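You operate a simulated robot arm through the tools that you are given. There is no shell and no other tool. Be economical: measure what you need, move in short steps, check, and stop when the job is done.

You run a simulated robot arm. Do the job below in one go: nothing can be reset, and whatever is moved stays where it is left.

TASK
Clear the mist off the green vent with the tube heater on HIGH.
Fine: dry hands; orange plug into the GLASS socket, then switch on. The tube can reach 45 C at most, lay nothing on it. After, dial to OFF and switch off.

Only the result counts: the job must be done as asked and must still hold three seconds after the hand-in. Knocking over, shifting, dropping, spilling or breaking anything else fails it.

THE ROBOT
A 7-joint arm with a two-finger parallel gripper, fixed in place. Base frame: the origin is at the foot of the arm, x ahead of it, y to its left, z up. Units: mm, rad, N and s.
With the tool pointing down near the work surface it reaches from about 320 to 740 mm from the base axis. Its first joint turns from -2.007 to 2.007 rad. Payload 3.91 kg.
The tool frame sits at the grasp point between the pads (the TCP): z along the fingers, y along the line on which they close. The tips reach 30 mm beyond it. Largest opening 110 mm; finger width 20, thickness 10; the body of the gripper, 48 by 112 mm, starts 55 mm behind the TCP.
Orientation is that of the tool frame in the base frame, as [roll, pitch, yaw] about the fixed x, y, z axes, in that order (R = Rz(yaw) Ry(pitch) Rx(roll)). With the fingers straight down and closing along the base's y, the tool's x points along the base's -x, its y along +y and its z along -z.

THE INTERFACE
- The arm moves only by the tool send_rows. Its argument "steps" is one flat list of numbers, 7 for each row, row after row: the shift along the tool's x, y, z in units of 25 mm (1.0 is 25 mm), then the turn, a rotation vector about the tool's x, y, z in units of 5 degrees (1.0 is 5 degrees), then the opening, from 0 (shut) to 1 (fully open). In form: [tx, ty, tz, wx, wy, wz, jaw, tx, ty, tz, wx, wy, wz, jaw, ...]. A call has 1 to 10 rows; each row shifts and turns the commanded pose from where the row before left it, along the tool's axes as they then stand. A call with a number of a shift or a turn outside -1 to 1 is refused whole. Rows are played at 5 a second. More than 50 mm and 0.15 rad between two rows, or a gripper value outside its range, and nothing of the call is played. A pose out of reach is approached as far as the arm can. The call stops where the force on the tool passes 70 N (or 10 N more than at its start, if that is more) or the arm is blocked; 0.2 s more then pass. The fingers move at their own pace (about 108 mm/s each) and stop on an object; they squeeze with about 30 N. The grip force told is the motor's: it shows also when the fingers shut on nothing. Time passes only in rows, and 0.2 s behind the last, so rows that do not move let the fingers close. It gives the time, the measured TCP pose, the force on the tool (base axes), the opening and the grip force at its end, in the units of the frame above (readings bear some noise), with the torque about the TCP (base axes, N m) and any sound that the robot's microphone picked up.
- Cameras (640 x 400 px; columns grow to the right, rows downward): "scene" is fixed at [50.3, -649.3, 1543.4]; the picture's right is [0.53, -0.85, 0.00], its down [-0.56, -0.35, -0.75] and it looks along [0.63, 0.40, -0.66] (base axes); focal length 214 px, centre (320, 200). "wrist" rides on the gripper at [72, 17, -103] in the tool frame; the picture's right is [-0.23, 0.97, 0.00], its down [-0.76, -0.18, -0.62] and it looks along [-0.61, -0.14, 0.78] (tool axes); focal length 222 px, centre (320, 200). There is no depth. A picture from a camera that has moved, and an enlarged one, comes with that camera's place and axes in the base frame and with its lens.
- grab_frame(camera): a new picture of that camera. The clock stands still meanwhile.
- slide_trunk(by): slides the trunk up (or, below 0, down) by that many mm; the arm rides with it, the base frame stays. It gives what a move gives, with no picture.
- enlarge(camera, box): a new picture of the part [left, top, right, bottom] of that camera's present view, enlarged. The clock stands still meanwhile.
- sign_off(): hands the job in; it is judged then, once.

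Work in short steps. Places have to be worked out from the pictures, the camera data and where the tool is seen: move nearer, look again, correct. Check each grasp and each placing, and mend what went wrong. You have 120 turns and 84 pictures in all, those below and enlarged ones among them. Open the gripper and draw the arm clear of the work before you hand the job in, unless the task says otherwise; then end with one line.

The tools are called after "Emit:" as name(argument=value, ...) on one line, values as JSON. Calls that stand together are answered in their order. send_rows: Moves the arm, as the interface text tells. Its arguments: {"type":"object","properties":{"steps":{"type":"array"}},"required":["steps"]} The other tools are called the same way: slide_trunk (by) slides the trunk up or down; grab_frame (camera) takes a picture; enlarge (camera, box) takes an enlarged picture of a part of a camera's view; sign_off () hands the job in.

At the start:

```text
time: 0.0
position: [183.1, -361.7, 1255.8]
tcp_rot: [3.141, 0.0, -3.14]
ft_force: [0.1, 0.5, 0.6]
ft_torque: [0.0, -0.02, 0.0]
width: 110.0
grip_force: 0.0
trunk travel left (down, up): [-925.0, 65.0]
```

scene: 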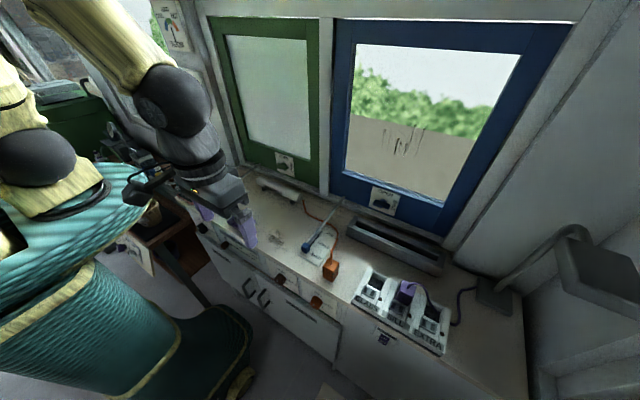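
wrist: 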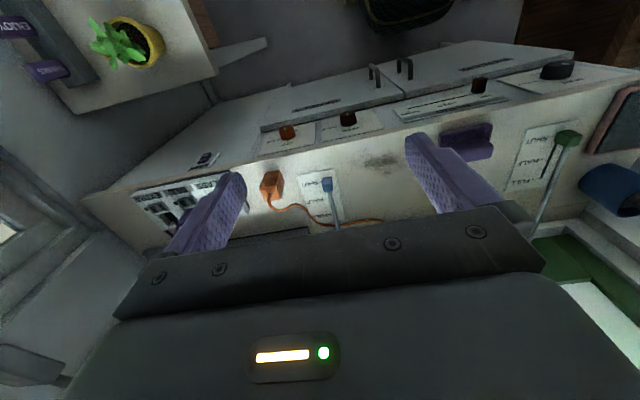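

The overview shows a green and a blue window, levers with labels, an orange plug and a socket strip. I'll enlarge these areas to read the labels.

Emit:
enlarge(camera="scene", box=[320, 230, 480, 370])

Emit:
enlarge(camera="scene", box=[180, 140, 360, 330])

Emit:
enlarge(camera="wrist", box=[240, 50, 640, 250])

Emit:
enlarge(camera="scene", box=[130, 0, 230, 62])

```text
2.86 times, centred on (400, 300) of scene
camera zoom: at [50.3, -649.3, 1543.4], right [0.53, -0.85, 0.0], down [-0.56, -0.35, -0.75], along [0.63, 0.4, -0.66], focal length 613 px, centre (91, -86)
```

zoom: 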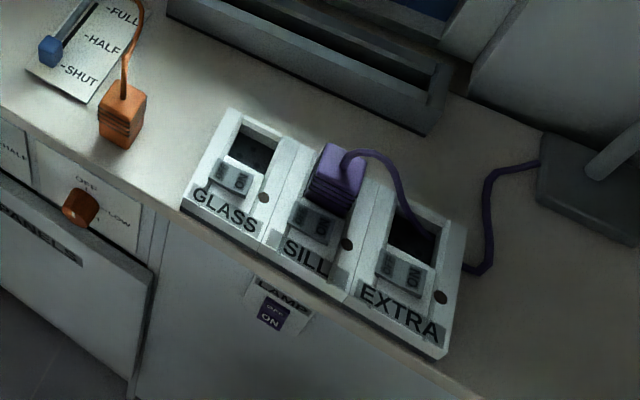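

```text
2.11 times, centred on (270, 235) of scene
camera zoom: at [50.3, -649.3, 1543.4], right [0.53, -0.85, 0.0], down [-0.56, -0.35, -0.75], along [0.63, 0.4, -0.66], focal length 452 px, centre (425, 126)
```

zoom: 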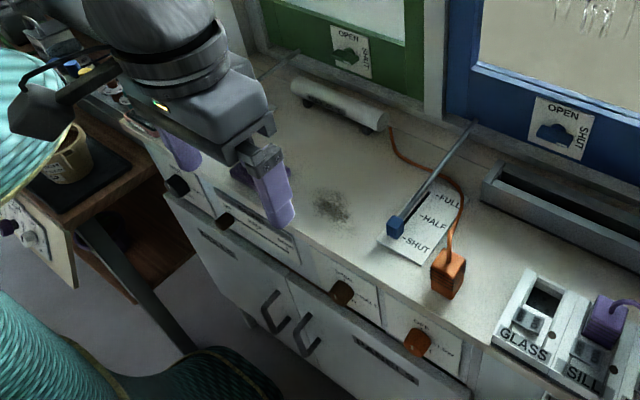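

```text
1.60 times, centred on (440, 150) of wrist
camera zoom: at [110.4, -345.6, 1359.1], right [0.23, 0.97, 0.0], down [0.76, -0.18, 0.62], along [0.61, -0.14, -0.78], focal length 355 px, centre (128, 280)
```

zoom: 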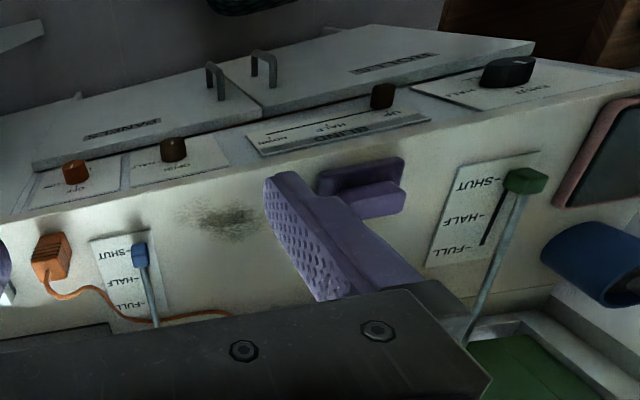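

```text
6.40 times, centred on (180, 31) of scene
camera zoom: at [50.3, -649.3, 1543.4], right [0.53, -0.85, 0.0], down [-0.56, -0.35, -0.75], along [0.63, 0.4, -0.66], focal length 1373 px, centre (1216, 1282)
```

zoom: 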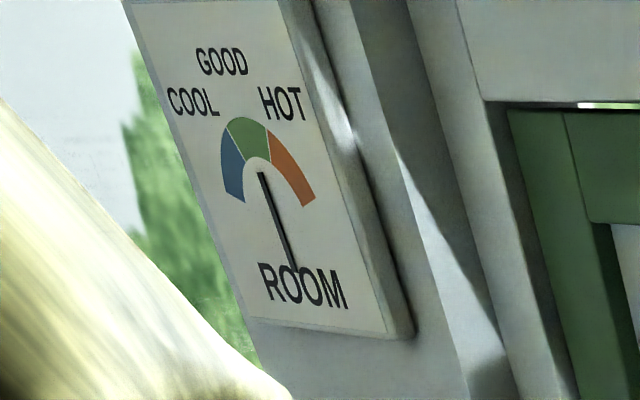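

Plug is near (347,-497) and the GLASS socket near (386,-626). I'll read the front panel dials and other objects closely first.

Emit:
enlarge(camera="wrist", box=[240, 90, 400, 190])

Emit:
enlarge(camera="wrist", box=[400, 100, 640, 250])

Emit:
enlarge(camera="scene", box=[270, 250, 350, 320])

Emit:
enlarge(camera="scene", box=[230, 130, 350, 230])

```text
4.00 times, centred on (320, 140) of wrist
camera zoom: at [110.4, -345.6, 1359.1], right [0.23, 0.97, 0.0], down [0.76, -0.18, 0.62], along [0.61, -0.14, -0.78], focal length 888 px, centre (320, 440)
```

zoom: 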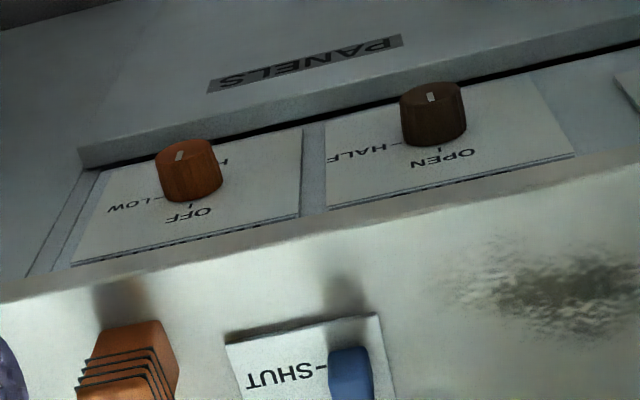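

```text
2.67 times, centred on (520, 175) of wrist
camera zoom: at [110.4, -345.6, 1359.1], right [0.23, 0.97, 0.0], down [0.76, -0.18, 0.62], along [0.61, -0.14, -0.78], focal length 592 px, centre (-213, 267)
```

zoom: 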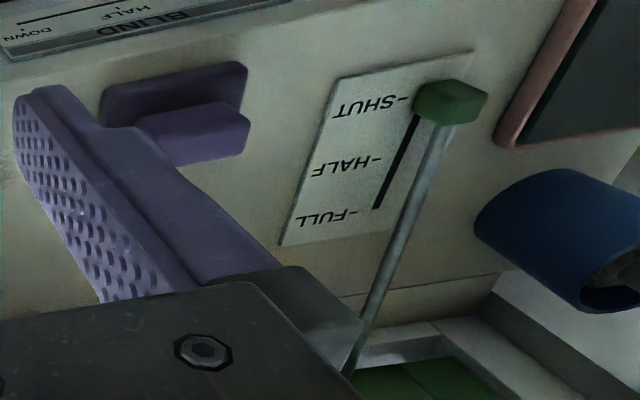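

```text
5.71 times, centred on (310, 285) of scene
camera zoom: at [50.3, -649.3, 1543.4], right [0.53, -0.85, 0.0], down [-0.56, -0.35, -0.75], along [0.63, 0.4, -0.66], focal length 1226 px, centre (377, -286)
```

zoom: 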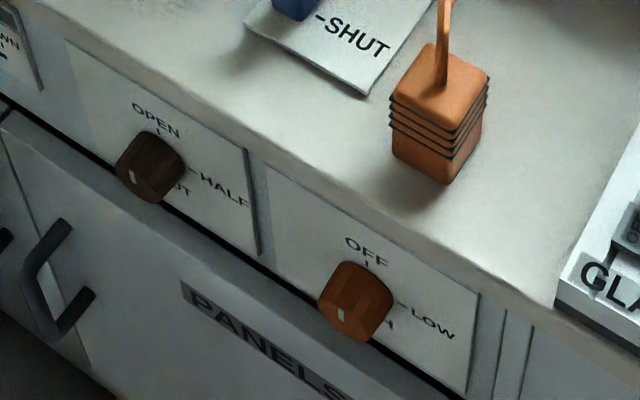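

```text
4.00 times, centred on (290, 180) of scene
camera zoom: at [50.3, -649.3, 1543.4], right [0.53, -0.85, 0.0], down [-0.56, -0.35, -0.75], along [0.63, 0.4, -0.66], focal length 858 px, centre (440, 280)
```

zoom: 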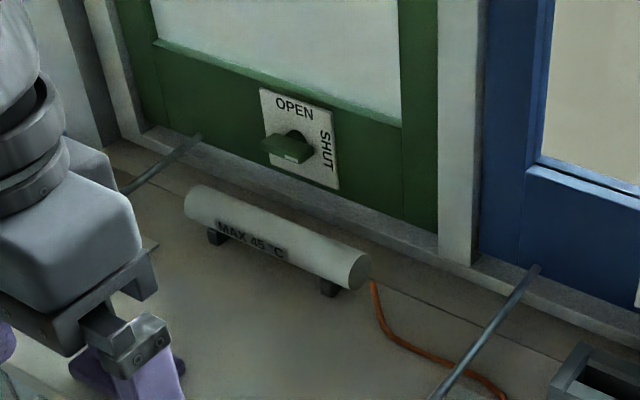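

The orange dial's mark appears to point at HIGH (OFF at the top, LOW at the right), but I need a closer look. I'll move to view the plug and sockets with the wrist camera.

Emit:
send_rows(steps=[0, -1, 1, 0, 0, 0, 1, 0, -1, 1, 0, 0, 0, 1, 0, -1, 1, 0, 0, 0, 1, 0, -1, 0, 0, 0, 0, 1, 0, -1, 0, 0, 0, 0, 1])

Emit:
grab_frame(camera="wrist")

```text
time: 1.2
position: [183.7, -488.2, 1181.7]
tcp_rot: [3.139, -0.001, -3.139]
ft_force: [0.3, -0.1, -0.5]
ft_torque: [0.01, 0.01, -0.03]
width: 110.1
grip_force: 0.1
trunk travel left (down, up): [-925.0, 65.0]
```

```text
73 pictures are left
camera wrist: at [110.4, -472.0, 1284.7], right [0.23, 0.97, 0.0], down [0.76, -0.18, 0.62], along [0.61, -0.14, -0.78], focal length 222 px, centre (320, 200)
```

wrist: 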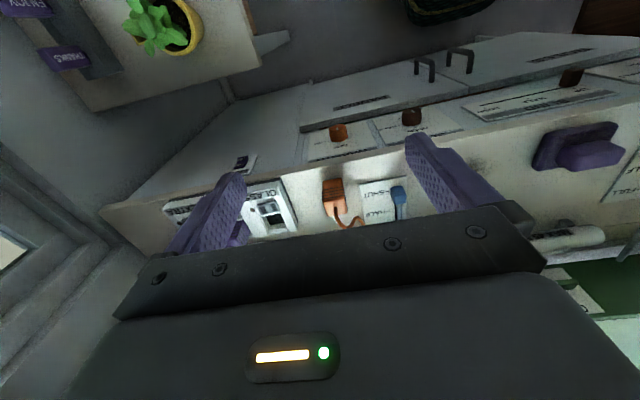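

I now see the plug, dial and GLASS socket between the fingers, so I'll enlarge them.

Emit:
enlarge(camera="wrist", box=[230, 110, 430, 235])

Emit:
enlarge(camera="wrist", box=[300, 95, 440, 165])

```text
3.20 times, centred on (330, 172) of wrist
camera zoom: at [110.4, -472.0, 1284.7], right [0.23, 0.97, 0.0], down [0.76, -0.18, 0.62], along [0.61, -0.14, -0.78], focal length 711 px, centre (288, 288)
```

zoom: 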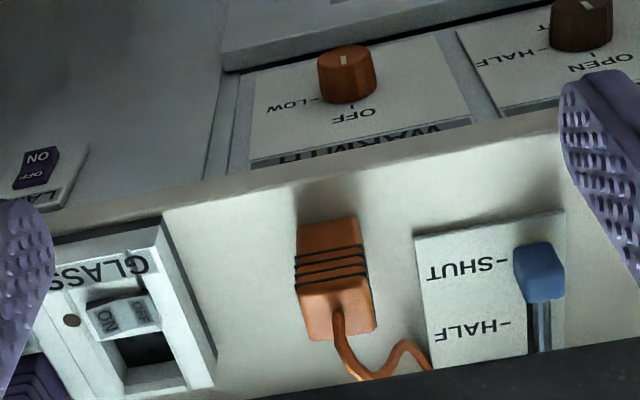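

```text
4.57 times, centred on (370, 130) of wrist
camera zoom: at [110.4, -472.0, 1284.7], right [0.23, 0.97, 0.0], down [0.76, -0.18, 0.62], along [0.61, -0.14, -0.78], focal length 1015 px, centre (91, 520)
```

zoom: 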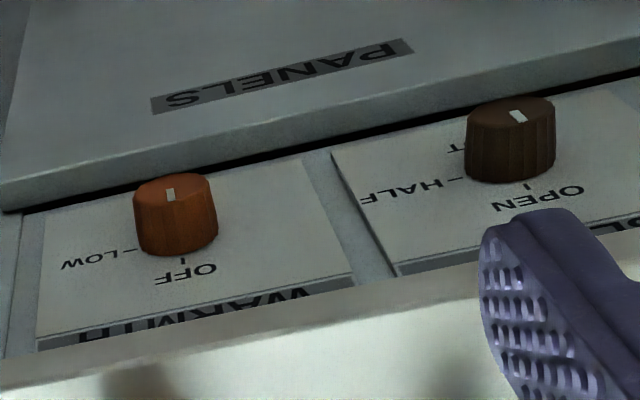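

I need the dial face clearly, so I'll zoom tightly on it from both cameras.

Emit:
enlarge(camera="wrist", box=[318, 115, 358, 140])

Emit:
enlarge(camera="scene", box=[300, 285, 340, 310])

Emit:
enlarge(camera="scene", box=[190, 190, 300, 290])

```text
16.00 times, centred on (338, 128) of wrist
camera zoom: at [110.4, -472.0, 1284.7], right [0.23, 0.97, 0.0], down [0.76, -0.18, 0.62], along [0.61, -0.14, -0.78], focal length 3554 px, centre (32, 1360)
```

zoom: 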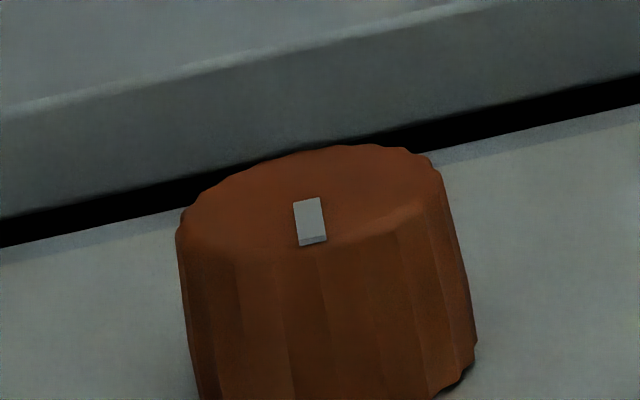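

```text
16.00 times, centred on (320, 298) of scene
camera zoom: at [50.3, -649.3, 1543.4], right [0.53, -0.85, 0.0], down [-0.56, -0.35, -0.75], along [0.63, 0.4, -0.66], focal length 3432 px, centre (320, -1360)
```

zoom: 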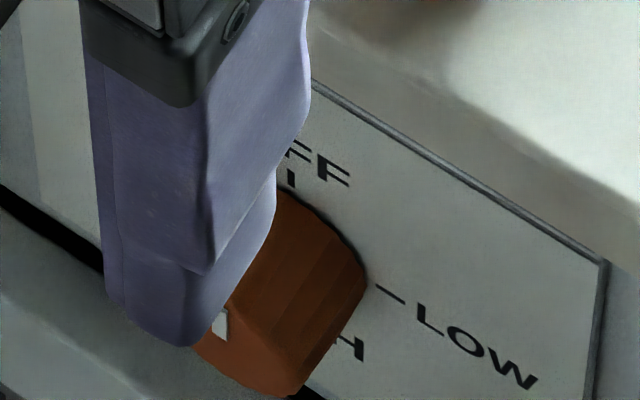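

```text
4.00 times, centred on (245, 240) of scene
camera zoom: at [50.3, -649.3, 1543.4], right [0.53, -0.85, 0.0], down [-0.56, -0.35, -0.75], along [0.63, 0.4, -0.66], focal length 858 px, centre (620, 40)
```

zoom: 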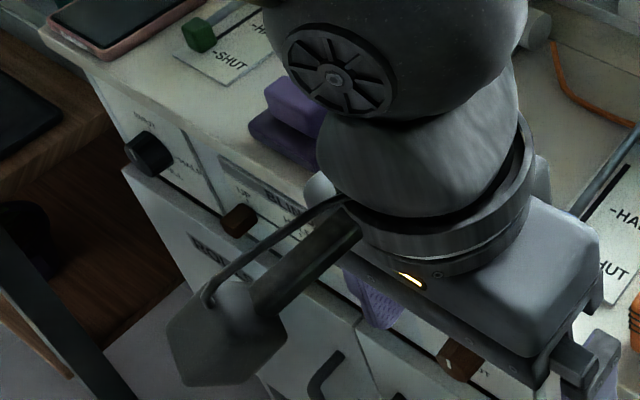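

The orange WARMTH dial is actually at OFF, with its stripe on the OFF side, at about (290,-474,822). The plug top is near (341,-499,1005) and the GLASS hole near (386,-624,968). I'll check the black dial's label to be sure it isn't the heater's.

Emit:
enlarge(camera="scene", box=[210, 212, 260, 244])

Emit:
enlarge(camera="wrist", box=[240, 180, 290, 240])

```text
12.50 times, centred on (235, 228) of scene
camera zoom: at [50.3, -649.3, 1543.4], right [0.53, -0.85, 0.0], down [-0.56, -0.35, -0.75], along [0.63, 0.4, -0.66], focal length 2681 px, centre (1382, -150)
```

zoom: 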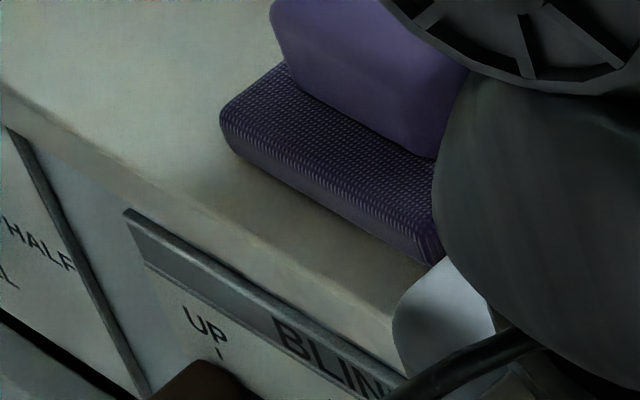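

```text
6.67 times, centred on (265, 210) of wrist
camera zoom: at [110.4, -472.0, 1284.7], right [0.23, 0.97, 0.0], down [0.76, -0.18, 0.62], along [0.61, -0.14, -0.78], focal length 1481 px, centre (687, 133)
```

zoom: 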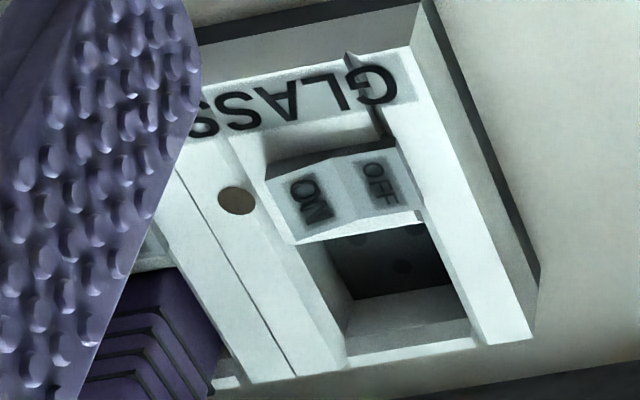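

Black dial is HALF/FULL (not the heater), so WARMTH is the heater's dial and it is OFF; the GLASS rocker has ON on the -y half. Next I go above the plug and check alignment.

Emit:
send_rows(steps=[-0.9, -0.06, 0.4, 0, 0, 0, 0.7, -0.9, -0.06, 0.4, 0, 0, 0, 0.7, -0.9, -0.06, 0.4, 0, 0, 0, 0.7, -0.9, -0.06, 0.4, 0, 0, 0, 0.7, -0.9, -0.06, 0.4, 0, 0, 0, 0.7, -0.9, -0.06, 0.4, 0, 0, 0, 0.7, -0.9, -0.06, 0.4, 0, 0, 0, 0.7])

Emit:
grab_frame(camera="wrist")

Emit:
enlarge(camera="scene", box=[260, 180, 420, 320])

```text
time: 2.8
position: [340.3, -498.3, 1110.1]
tcp_rot: [3.141, -0.003, -3.141]
ft_force: [0.3, -0.9, 0.4]
ft_torque: [0.02, 0.03, 0.01]
width: 77.2
grip_force: 0.0
trunk travel left (down, up): [-925.0, 65.0]
```

```text
65 pictures are left
camera wrist: at [268.0, -481.8, 1214.7], right [0.23, 0.97, 0.0], down [0.76, -0.18, 0.62], along [0.61, -0.14, -0.78], focal length 222 px, centre (320, 200)
```

wrist: 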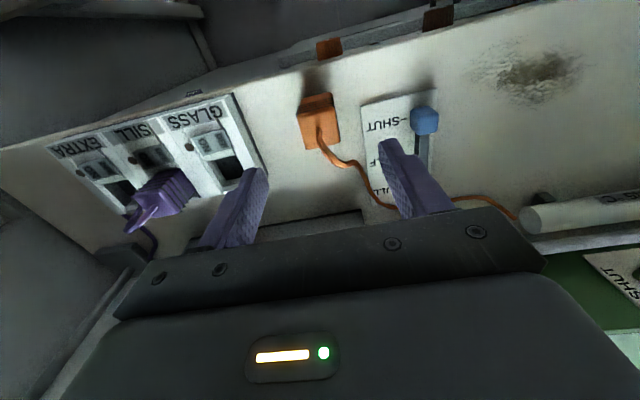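

```text
2.86 times, centred on (340, 250) of scene
camera zoom: at [50.3, -649.3, 1543.4], right [0.53, -0.85, 0.0], down [-0.56, -0.35, -0.75], along [0.63, 0.4, -0.66], focal length 613 px, centre (263, 57)
```

zoom: 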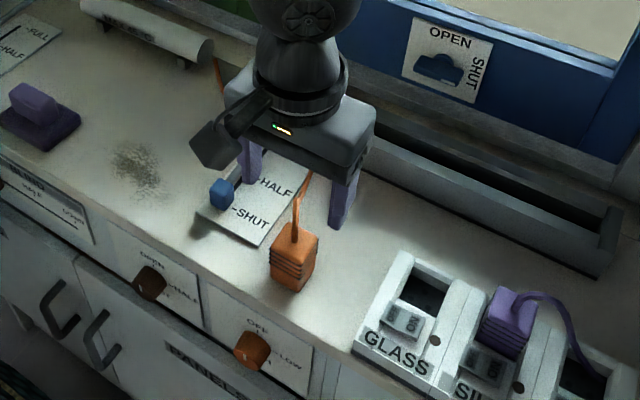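

Re-measured from here, the plug is at about (345,-499), so alignment is good. I'll descend to TCP z≈1002 and then close.

Emit:
send_rows(steps=[-0.1, 0, 0.9, 0, 0, 0, 0.7, -0.1, 0, 0.9, 0, 0, 0, 0.7, 0, 0, 0.9, 0, 0, 0, 0.7, 0, 0, 0.9, 0, 0, 0, 0.7, 0, 0, 0.7, 0, 0, 0, 0.7])

Emit:
grab_frame(camera="wrist")

Emit:
enlarge(camera="scene", box=[280, 200, 380, 290])

```text
time: 4.0
position: [345.9, -496.0, 1004.0]
tcp_rot: [3.141, -0.001, -3.14]
ft_force: [-0.8, -0.9, 0.0]
ft_torque: [-0.01, 0.0, 0.01]
width: 76.9
grip_force: 0.1
trunk travel left (down, up): [-925.0, 65.0]
```

```text
63 pictures are left
camera wrist: at [272.7, -479.6, 1106.9], right [0.23, 0.97, 0.0], down [0.76, -0.18, 0.62], along [0.61, -0.14, -0.78], focal length 222 px, centre (320, 200)
```

wrist: 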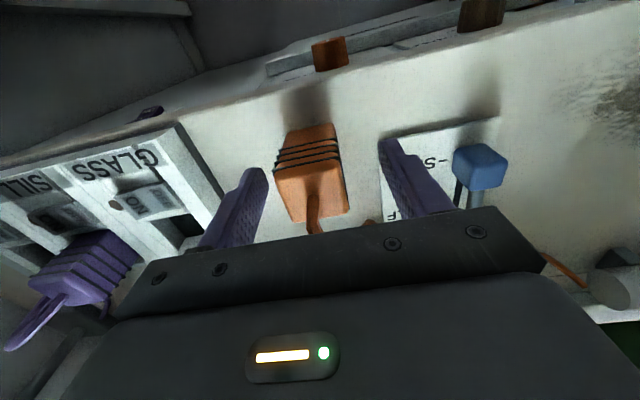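

```text
4.44 times, centred on (330, 245) of scene
camera zoom: at [50.3, -649.3, 1543.4], right [0.53, -0.85, 0.0], down [-0.56, -0.35, -0.75], along [0.63, 0.4, -0.66], focal length 953 px, centre (276, 0)
```

zoom: 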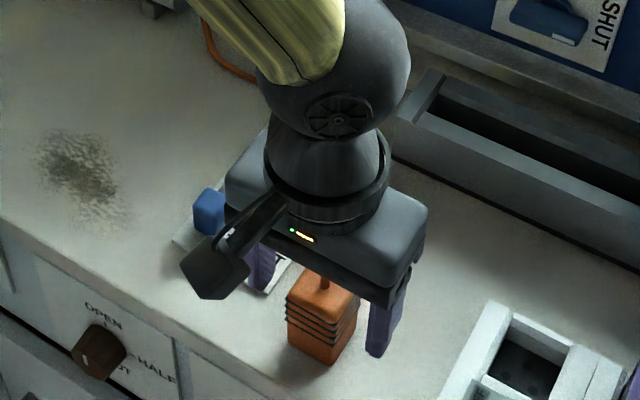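

The plug sits between the fingers at y≈-499.5. I'll nudge 3 mm toward -y and close.

Emit:
send_rows(steps=[0, -0.14, 0, 0, 0, 0, 0.55, 0, 0, 0, 0, 0, 0, 0.4, 0, 0, 0, 0, 0, 0, 0.2, 0, 0, 0, 0, 0, 0, 0, 0, 0, 0, 0, 0, 0, 0])

Emit:
grab_frame(camera="wrist")

```text
time: 5.2
position: [345.5, -499.9, 1003.9]
tcp_rot: [3.141, 0.0, -3.141]
ft_force: [-0.5, 0.2, -0.3]
ft_torque: [0.03, 0.02, 0.04]
width: 35.3
grip_force: 30.4
trunk travel left (down, up): [-925.0, 65.0]
```

```text
61 pictures are left
camera wrist: at [272.1, -483.0, 1107.3], right [0.23, 0.97, 0.0], down [0.76, -0.18, 0.62], along [0.61, -0.14, -0.78], focal length 222 px, centre (320, 200)
```

wrist: 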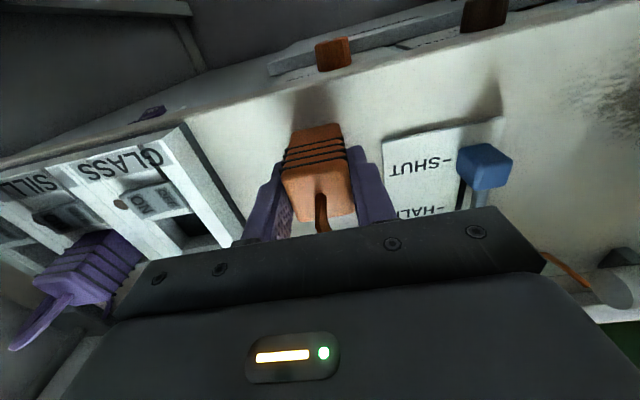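

Gripped at 35 mm wide. I'll lift 60 mm and check it comes along.

Emit:
send_rows(steps=[0, 0, -0.6, 0, 0, 0, 0, 0, 0, -0.9, 0, 0, 0, 0, 0, 0, -0.9, 0, 0, 0, 0, 0, -0.5, 0, 0, 0, 0, 0, -0.3, -0.9, 0, 0, 0, 0, 0, -0.3, -0.9, 0, 0, 0, 0, 0])

Emit:
grab_frame(camera="wrist")

Emit:
enlarge(camera="scene", box=[310, 190, 470, 330])

```text
time: 6.6
position: [361.0, -557.4, 1063.7]
tcp_rot: [3.14, 0.0, -3.141]
ft_force: [0.0, -0.1, 0.3]
ft_torque: [0.01, -0.03, 0.01]
width: 0.0
grip_force: 29.5
trunk travel left (down, up): [-925.0, 65.0]
```

```text
60 pictures are left
camera wrist: at [288.4, -541.8, 1167.4], right [0.23, 0.97, 0.0], down [0.76, -0.18, 0.62], along [0.61, -0.14, -0.78], focal length 222 px, centre (320, 200)
```

wrist: 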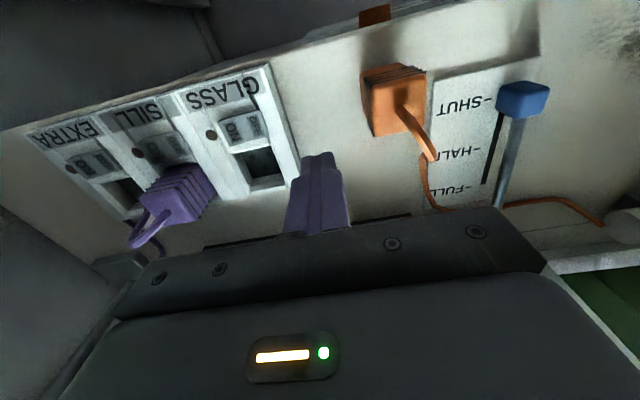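

```text
2.86 times, centred on (390, 260) of scene
camera zoom: at [50.3, -649.3, 1543.4], right [0.53, -0.85, 0.0], down [-0.56, -0.35, -0.75], along [0.63, 0.4, -0.66], focal length 613 px, centre (120, 29)
```

zoom: 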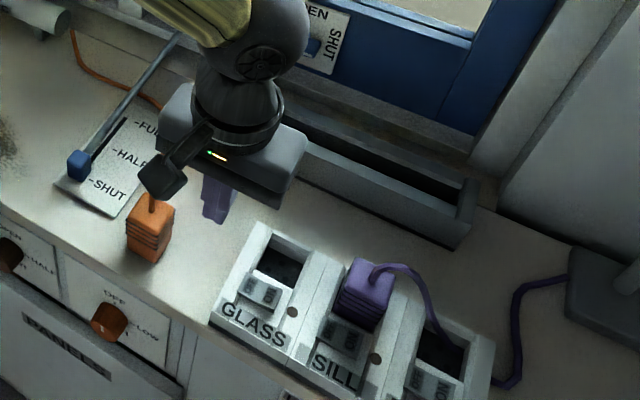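

The plug slipped out but stayed standing in place. I'll look closely at its shape and the pads before regripping.

Emit:
enlarge(camera="scene", box=[330, 235, 370, 260])

Emit:
enlarge(camera="wrist", box=[270, 50, 430, 240])

Emit:
enlarge(camera="scene", box=[336, 237, 361, 259])

```text
16.00 times, centred on (350, 248) of scene
camera zoom: at [50.3, -649.3, 1543.4], right [0.53, -0.85, 0.0], down [-0.56, -0.35, -0.75], along [0.63, 0.4, -0.66], focal length 3432 px, centre (-160, -560)
```

zoom: 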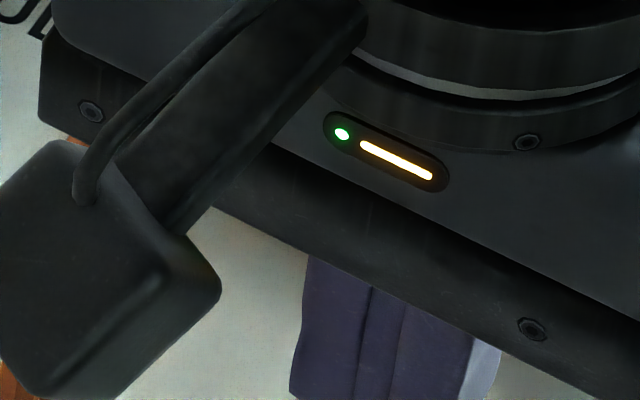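

```text
2.11 times, centred on (350, 145) of wrist
camera zoom: at [288.4, -541.8, 1167.4], right [0.23, 0.97, 0.0], down [0.76, -0.18, 0.62], along [0.61, -0.14, -0.78], focal length 468 px, centre (257, 316)
```

zoom: 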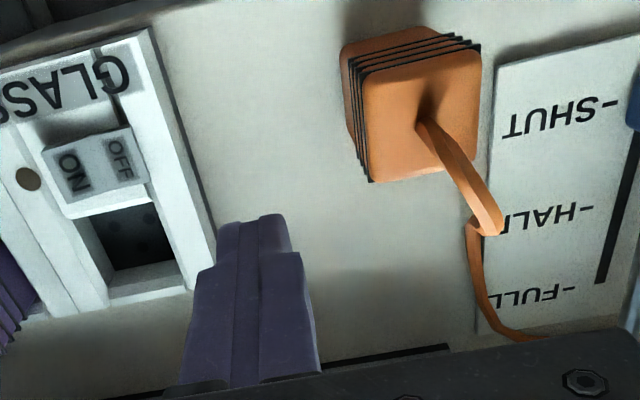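

```text
16.00 times, centred on (348, 248) of scene
camera zoom: at [50.3, -649.3, 1543.4], right [0.53, -0.85, 0.0], down [-0.56, -0.35, -0.75], along [0.63, 0.4, -0.66], focal length 3432 px, centre (-136, -568)
```

zoom: 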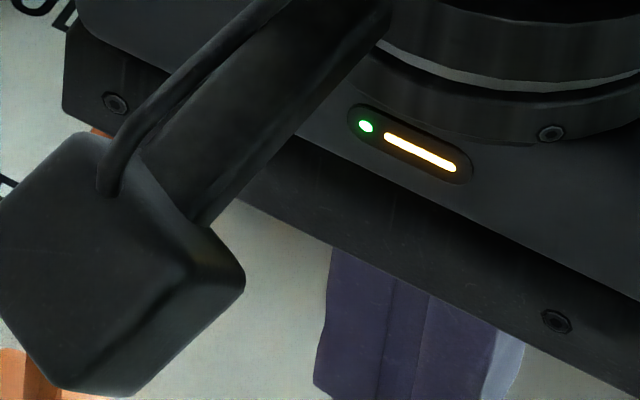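

The plug is straight-sided, ~49 mm tall (top ≈ 999), so the last grip used only the finger tips. I'll rise, go back over it, and grip deeper.

Emit:
send_rows(steps=[0, 0, -1, 0, 0, 0, 0, 0, 0, -1, 0, 0, 0, 0.7, 0.3, 0.77, 0, 0, 0, 0, 0.7, 0.3, 0.77, 0, 0, 0, 0, 0.7, 0, 0.76, 0, 0, 0, 0, 0.7, 0, 0, 1, 0, 0, 0, 0.7, 0, 0, 1, 0, 0, 0, 0.7, 0, 0, 1, 0, 0, 0, 0.7, 0, 0, 1, 0, 0, 0, 0.7, 0, 0, 1, 0, 0, 0, 0.7])

Emit:
grab_frame(camera="wrist")

```text
time: 8.8
position: [345.3, -502.7, 987.4]
tcp_rot: [3.14, -0.001, -3.141]
ft_force: [-0.4, -0.4, 0.0]
ft_torque: [-0.01, 0.01, -0.02]
width: 77.2
grip_force: 0.1
trunk travel left (down, up): [-925.0, 65.0]
```

```text
55 pictures are left
camera wrist: at [272.8, -486.9, 1089.7], right [0.23, 0.97, 0.0], down [0.76, -0.18, 0.62], along [0.61, -0.14, -0.78], focal length 222 px, centre (320, 200)
```

wrist: 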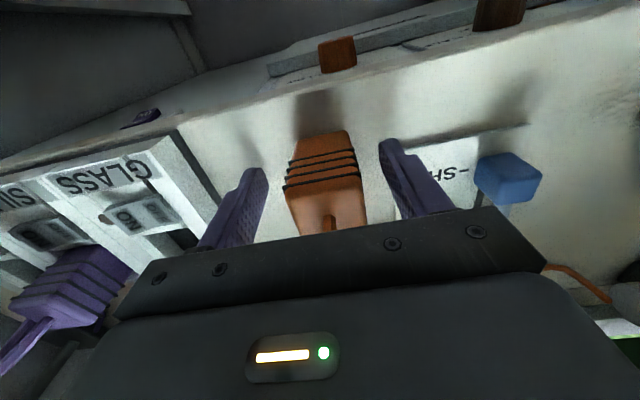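

Fingers now straddle the plug down to z≈957. I'll close and lift a little to test.

Emit:
send_rows(steps=[0, 0.1, 0, 0, 0, 0, 0.5, 0, 0, 0, 0, 0, 0, 0.2, 0, 0, 0, 0, 0, 0, 0, 0, 0, 0, 0, 0, 0, 0, 0, 0, 0, 0, 0, 0, 0, 0, 0, -0.3, 0, 0, 0, 0, 0, 0, -0.3, 0, 0, 0, 0])

Emit:
grab_frame(camera="wrist")

```text
time: 10.4
position: [344.1, -497.9, 1002.6]
tcp_rot: [3.14, 0.0, 3.14]
ft_force: [0.6, 0.3, -0.5]
ft_torque: [-0.02, 0.0, 0.0]
width: 35.7
grip_force: 30.3
trunk travel left (down, up): [-925.0, 65.0]
```

```text
54 pictures are left
camera wrist: at [272.0, -482.1, 1106.5], right [0.23, 0.97, 0.0], down [0.76, -0.18, 0.62], along [0.61, -0.14, -0.78], focal length 222 px, centre (320, 200)
```

wrist: 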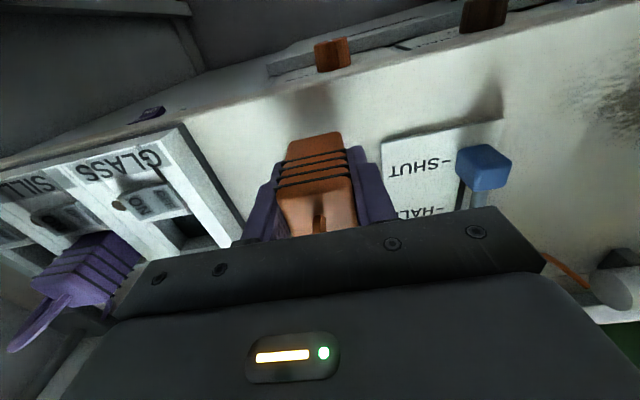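

The plug rises with the gripper this time. I'll lift on, gently, and carry it toward the GLASS socket.

Emit:
send_rows(steps=[0, 0, -0.5, 0, 0, 0, 0, 0, 0, -0.5, 0, 0, 0, 0, 0, 0, -0.5, 0, 0, 0, 0, 0, 0, -0.4, 0, 0, 0, 0, 0, -0.5, 0, 0, 0, 0, 0, -0.2, -0.6, 0, 0, 0, 0, 0, -0.2, -0.6, 0, 0, 0, 0, 0])

Emit:
grab_frame(camera="wrist")

Emit:
enlarge(camera="scene", box=[310, 190, 470, 330])

```text
time: 12.0
position: [354.7, -541.9, 1049.4]
tcp_rot: [3.141, -0.001, 3.141]
ft_force: [-0.2, 0.1, -0.4]
ft_torque: [0.0, 0.01, -0.01]
width: 35.3
grip_force: 30.1
trunk travel left (down, up): [-925.0, 65.0]
```

```text
53 pictures are left
camera wrist: at [283.3, -525.8, 1152.6], right [0.23, 0.97, 0.0], down [0.76, -0.18, 0.62], along [0.61, -0.14, -0.78], focal length 222 px, centre (320, 200)
```

wrist: 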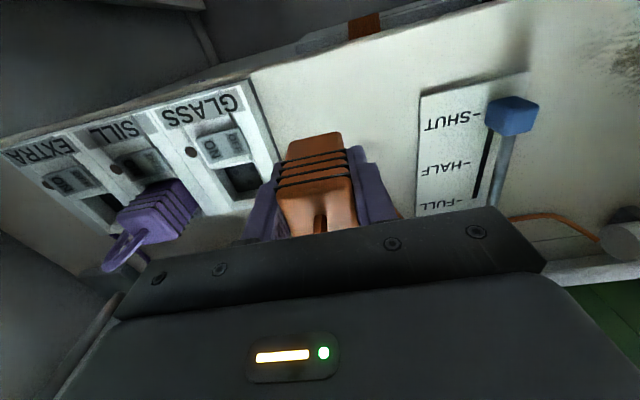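

```text
2.86 times, centred on (390, 260) of scene
camera zoom: at [50.3, -649.3, 1543.4], right [0.53, -0.85, 0.0], down [-0.56, -0.35, -0.75], along [0.63, 0.4, -0.66], focal length 613 px, centre (120, 29)
```

zoom: 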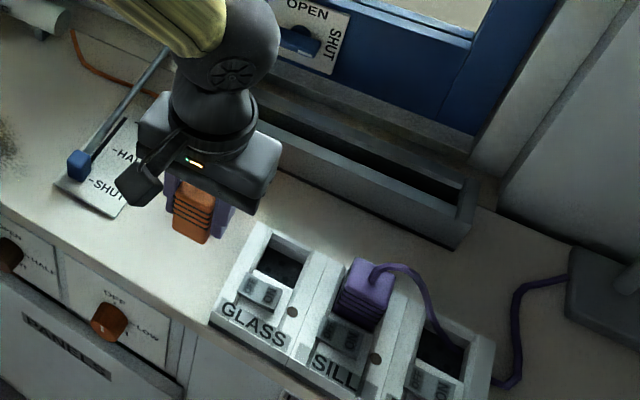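

It holds. Next I'll measure the hole precisely in both views.

Emit:
enlarge(camera="wrist", box=[170, 100, 290, 220])

Emit:
enlarge(camera="scene", box=[355, 235, 415, 295])

```text
3.33 times, centred on (230, 160) of wrist
camera zoom: at [283.3, -525.8, 1152.6], right [0.23, 0.97, 0.0], down [0.76, -0.18, 0.62], along [0.61, -0.14, -0.78], focal length 740 px, centre (620, 333)
```

zoom: 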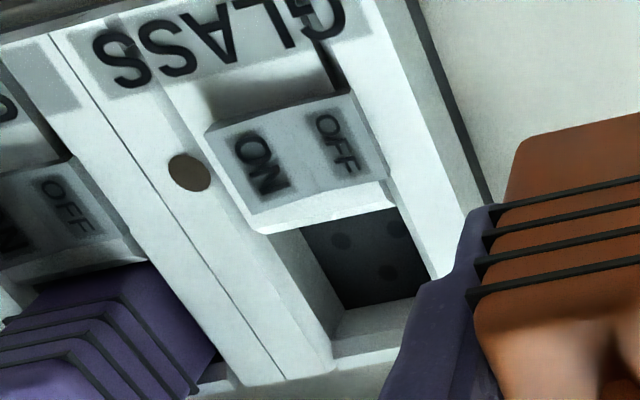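

```text
6.67 times, centred on (385, 265) of scene
camera zoom: at [50.3, -649.3, 1543.4], right [0.53, -0.85, 0.0], down [-0.56, -0.35, -0.75], along [0.63, 0.4, -0.66], focal length 1430 px, centre (-113, -233)
```

zoom: 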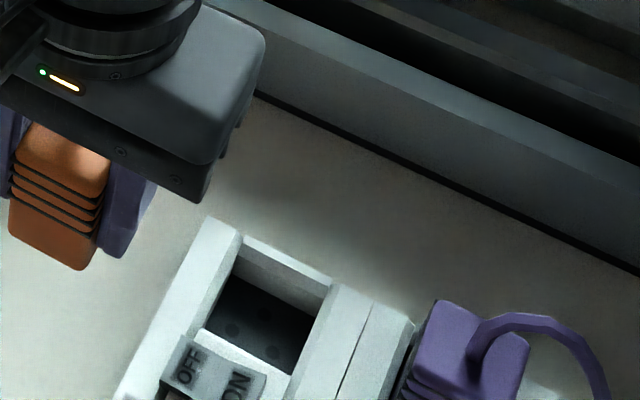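

The hole works out to floor centre ≈ (384.5,-624.7,962), rim z≈990 and width ≈38. I'll check how the plug sits in the gripper.

Emit:
enlarge(camera="wrist", box=[240, 110, 400, 250])

Emit:
enlarge(camera="scene", box=[335, 225, 385, 260])

```text
2.86 times, centred on (320, 180) of wrist
camera zoom: at [283.3, -525.8, 1152.6], right [0.23, 0.97, 0.0], down [0.76, -0.18, 0.62], along [0.61, -0.14, -0.78], focal length 635 px, centre (320, 257)
```

zoom: 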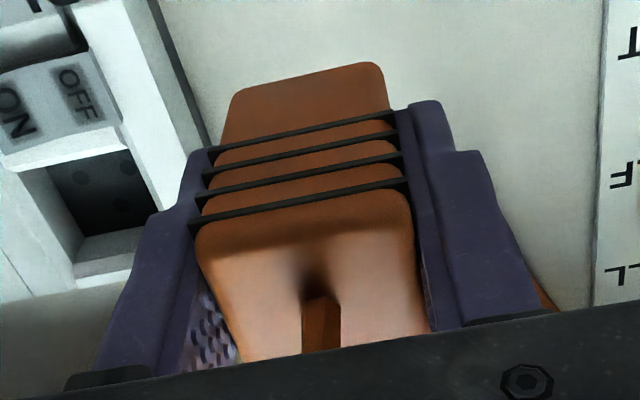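

```text
11.43 times, centred on (360, 242) of scene
camera zoom: at [50.3, -649.3, 1543.4], right [0.53, -0.85, 0.0], down [-0.56, -0.35, -0.75], along [0.63, 0.4, -0.66], focal length 2451 px, centre (-137, -286)
```

zoom: 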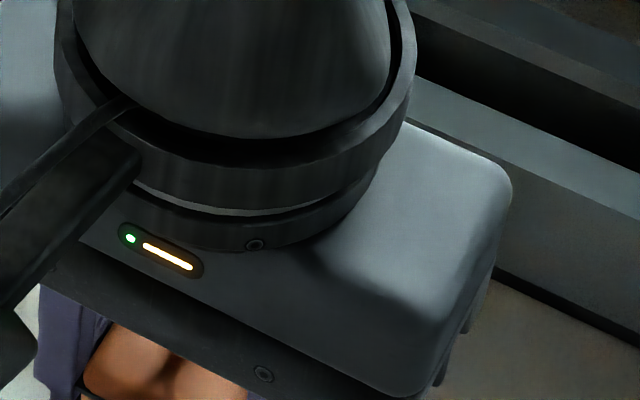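

The plug centre is about 2 mm ahead of the TCP. I'll move to hover at TCP (382.5,-624.7) at the same height and look.

Emit:
send_rows(steps=[-0.22, -0.66, 0, 0, 0, 0, 0, -0.22, -0.66, 0, 0, 0, 0, 0, -0.22, -0.66, 0, 0, 0, 0, 0, -0.22, -0.66, 0, 0, 0, 0, 0, -0.23, -0.67, 0, 0, 0, 0, 0])

Emit:
enlarge(camera="wrist", box=[220, 70, 420, 230])

Emit:
enlarge(camera="scene", box=[350, 210, 430, 290])

```text
time: 13.2
position: [381.8, -621.3, 1050.8]
tcp_rot: [3.141, -0.002, -3.14]
ft_force: [0.4, 0.2, -0.9]
ft_torque: [0.04, 0.02, 0.0]
width: 35.5
grip_force: 30.3
trunk travel left (down, up): [-925.0, 65.0]
```

```text
2.50 times, centred on (320, 150) of wrist
camera zoom: at [308.0, -604.9, 1153.1], right [0.23, 0.97, 0.0], down [0.76, -0.18, 0.62], along [0.61, -0.14, -0.78], focal length 555 px, centre (320, 325)
```

zoom: 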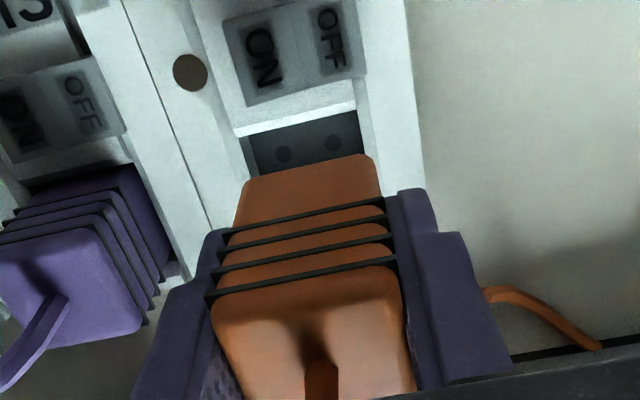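

```text
5.00 times, centred on (390, 250) of scene
camera zoom: at [50.3, -649.3, 1543.4], right [0.53, -0.85, 0.0], down [-0.56, -0.35, -0.75], along [0.63, 0.4, -0.66], focal length 1072 px, centre (-30, -50)
```

zoom: 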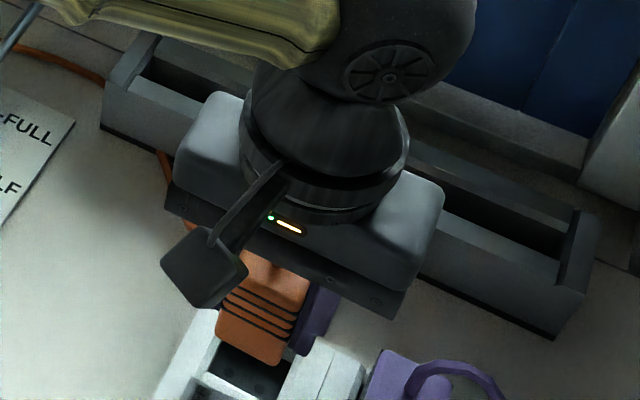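

Pins' centre y≈-625 while the plug is at ≈-621.3, so I shift 3.5 mm toward -y. Then I lower to just put the plug's bottom into the recess.

Emit:
send_rows(steps=[-0.02, -0.14, 0, 0, 0, 0, 0, 0, 0, 0, 0, 0, 0, 0, 0, 0, 0.4, 0, 0, 0, 0, 0, 0, 0.4, 0, 0, 0, 0])

Emit:
enlarge(camera="wrist", box=[220, 70, 420, 230])

Emit:
enlarge(camera="scene", box=[370, 245, 420, 285])

```text
time: 14.2
position: [378.6, -617.1, 1032.5]
tcp_rot: [-3.141, 0.0, -3.141]
ft_force: [-0.5, -0.4, -1.2]
ft_torque: [-0.01, -0.03, -0.01]
width: 35.6
grip_force: 29.2
out of reach, approached as far as the arm can: row 1, 4
trunk travel left (down, up): [-925.0, 65.0]
```

```text
2.50 times, centred on (320, 150) of wrist
camera zoom: at [305.7, -600.7, 1135.0], right [0.23, 0.97, 0.0], down [0.76, -0.18, 0.62], along [0.61, -0.14, -0.78], focal length 555 px, centre (320, 325)
```

zoom: 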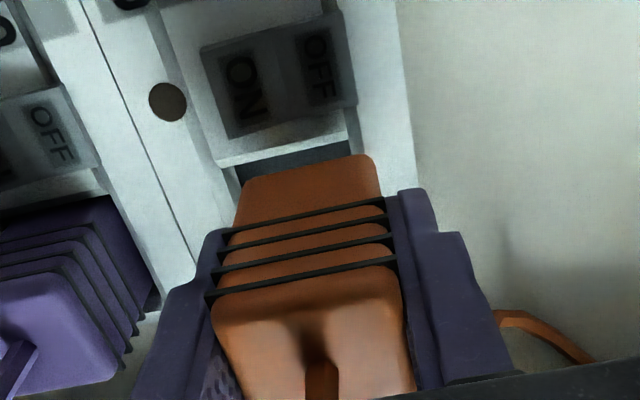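

```text
10.00 times, centred on (395, 265) of scene
camera zoom: at [50.3, -649.3, 1543.4], right [0.53, -0.85, 0.0], down [-0.56, -0.35, -0.75], along [0.63, 0.4, -0.66], focal length 2145 px, centre (-430, -450)
```

zoom: 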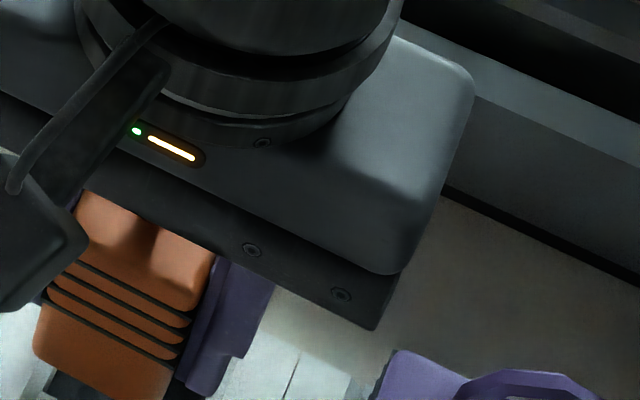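

The arm is at its reach limit here. I'll raise the tool 150 mm, then slide the trunk down 150 mm to gain reach.

Emit:
send_rows(steps=[0, 0, -0.5, 0, 0, 0, 0, 0, 0, -0.8, 0, 0, 0, 0, 0, 0, -0.8, 0, 0, 0, 0, 0, 0, -0.8, 0, 0, 0, 0, 0, 0, -0.8, 0, 0, 0, 0, 0, 0, -0.8, 0, 0, 0, 0, 0, 0, -0.8, 0, 0, 0, 0, 0, 0, -0.7, 0, 0, 0, 0])

Emit:
slide_trunk(by=-130)

Emit:
grab_frame(camera="scene")

```text
time: 16.0
position: [381.4, -618.0, 1180.0]
tcp_rot: [3.141, -0.001, -3.14]
ft_force: [0.6, -0.5, 0.3]
ft_torque: [0.01, 0.01, 0.04]
width: 35.4
grip_force: 30.3
trunk travel left (down, up): [-925.0, 65.0]
```

```text
time: 17.6
position: [380.3, -618.0, 1050.4]
tcp_rot: [-3.141, -0.002, 3.142]
ft_force: [0.2, -0.2, -0.5]
ft_torque: [-0.02, -0.02, -0.02]
width: 35.4
grip_force: 29.5
trunk travel left (down, up): [-795.0, 195.0]
```

```text
43 pictures are left
```

scene: 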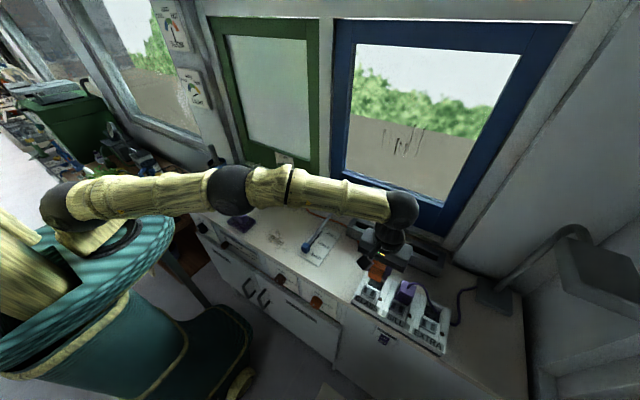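

More reach is available and the plug is still held. I'll shift to (382.3,-624.7) and check the reading.

Emit:
send_rows(steps=[-0.08, -0.27, 0, 0, 0, 0, 0, 0, 0, 0, 0, 0, 0, 0, 0, 0, 0, 0, 0, 0, 0])

Emit:
enlarge(camera="wrist", box=[240, 70, 400, 190])

```text
time: 18.4
position: [383.8, -624.7, 1050.4]
tcp_rot: [-3.141, 0.0, -3.138]
ft_force: [0.1, -0.4, -0.9]
ft_torque: [0.03, 0.0, 0.03]
width: 35.4
grip_force: 30.0
trunk travel left (down, up): [-795.0, 195.0]
```

```text
3.33 times, centred on (320, 130) of wrist
camera zoom: at [309.8, -607.4, 1153.0], right [0.23, 0.97, 0.0], down [0.76, -0.18, 0.62], along [0.61, -0.14, -0.78], focal length 740 px, centre (320, 433)
```

zoom: 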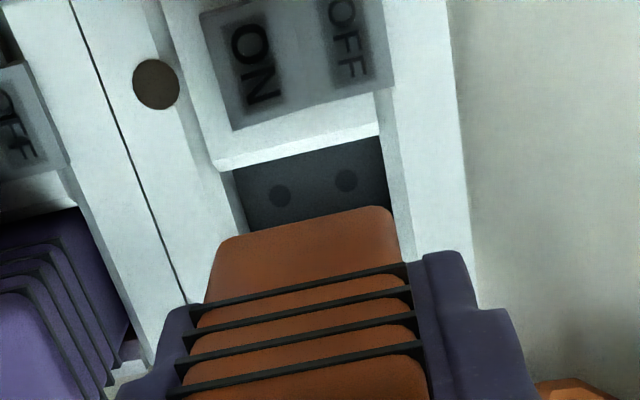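

Alignment is within ~1 mm. I'll descend slowly until the plug's bottom is a few mm below the rim.

Emit:
send_rows(steps=[0, -0.03, 0.3, 0, 0, 0, 0, 0, 0, 0.3, 0, 0, 0, 0, 0, 0, 0.2, 0, 0, 0, 0, 0, 0, 0.2, 0, 0, 0, 0, 0, 0, 0.1, 0, 0, 0, 0])

Emit:
enlarge(camera="wrist", box=[240, 70, 400, 190])

Emit:
enlarge(camera="scene", box=[355, 245, 415, 295])

```text
time: 19.6
position: [383.1, -624.7, 1022.3]
tcp_rot: [-3.141, -0.001, 3.141]
ft_force: [0.6, 0.5, -0.6]
ft_torque: [0.0, 0.03, -0.03]
width: 35.4
grip_force: 29.6
trunk travel left (down, up): [-795.0, 195.0]
```

```text
3.33 times, centred on (320, 130) of wrist
camera zoom: at [309.9, -608.0, 1125.7], right [0.23, 0.97, 0.0], down [0.76, -0.18, 0.62], along [0.61, -0.14, -0.78], focal length 740 px, centre (320, 433)
```

zoom: 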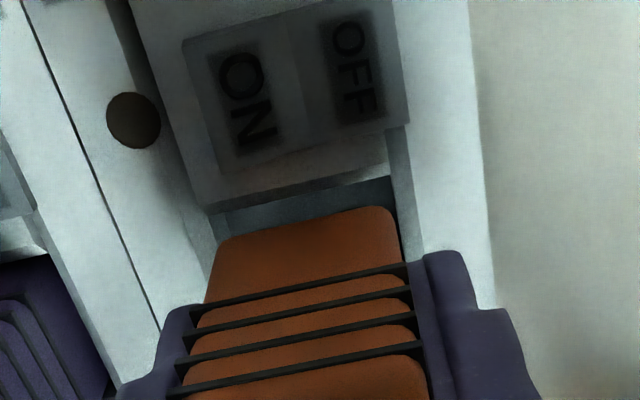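

```text
8.00 times, centred on (385, 270) of scene
camera zoom: at [50.3, -649.3, 1543.4], right [0.53, -0.85, 0.0], down [-0.56, -0.35, -0.75], along [0.63, 0.4, -0.66], focal length 1716 px, centre (-200, -360)
```

zoom: 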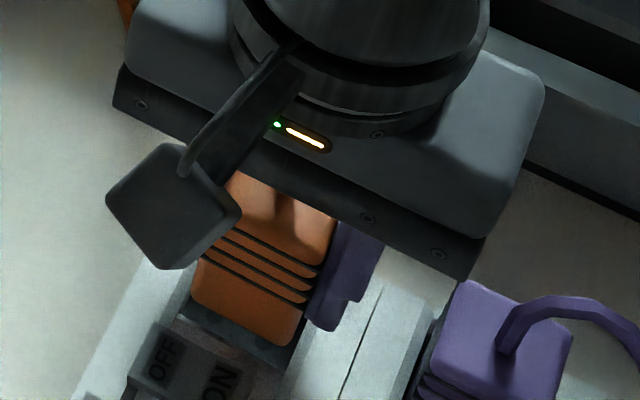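

No contact yet. I'll lower further in tiny steps while watching the force.

Emit:
send_rows(steps=[0, 0, 0.1, 0, 0, 0, 0, 0, 0, 0.1, 0, 0, 0, 0])

```text
time: 20.2
position: [382.2, -625.6, 1016.9]
tcp_rot: [-3.141, -0.002, -3.141]
ft_force: [0.0, 0.3, 0.0]
ft_torque: [0.02, -0.02, -0.02]
width: 35.3
grip_force: 30.0
trunk travel left (down, up): [-795.0, 195.0]
```

Emit:
send_rows(steps=[0, 0, 0.1, 0, 0, 0, 0, 0, 0, 0.1, 0, 0, 0, 0])

```text
time: 20.8
position: [382.8, -625.5, 1012.2]
tcp_rot: [3.141, -0.001, -3.14]
ft_force: [0.2, 0.3, -0.2]
ft_torque: [0.04, -0.01, 0.02]
width: 35.4
grip_force: 30.0
trunk travel left (down, up): [-795.0, 195.0]
```

Still free at TCP z 1012. I'll continue.

Emit:
send_rows(steps=[0, 0, 0.1, 0, 0, 0, 0, 0, 0, 0.1, 0, 0, 0, 0])

Emit:
enlarge(camera="scene", box=[355, 245, 415, 295])

```text
time: 21.4
position: [381.5, -625.2, 1010.4]
tcp_rot: [-3.139, 0.002, 3.14]
ft_force: [1.1, -0.9, 12.6]
ft_torque: [0.32, 0.02, -0.03]
width: 35.5
grip_force: 30.0
trunk travel left (down, up): [-795.0, 195.0]
```

```text
8.00 times, centred on (385, 270) of scene
camera zoom: at [50.3, -649.3, 1543.4], right [0.53, -0.85, 0.0], down [-0.56, -0.35, -0.75], along [0.63, 0.4, -0.66], focal length 1716 px, centre (-200, -360)
```

zoom: 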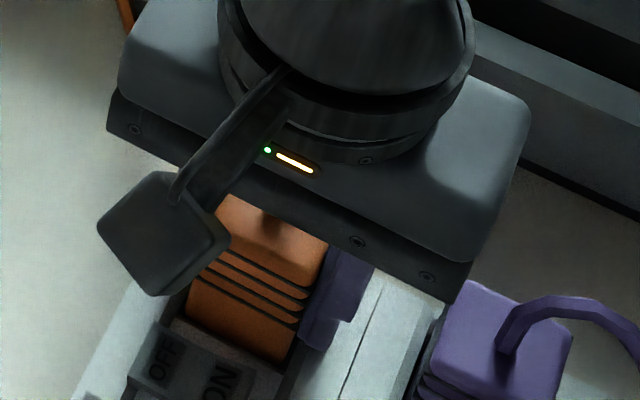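

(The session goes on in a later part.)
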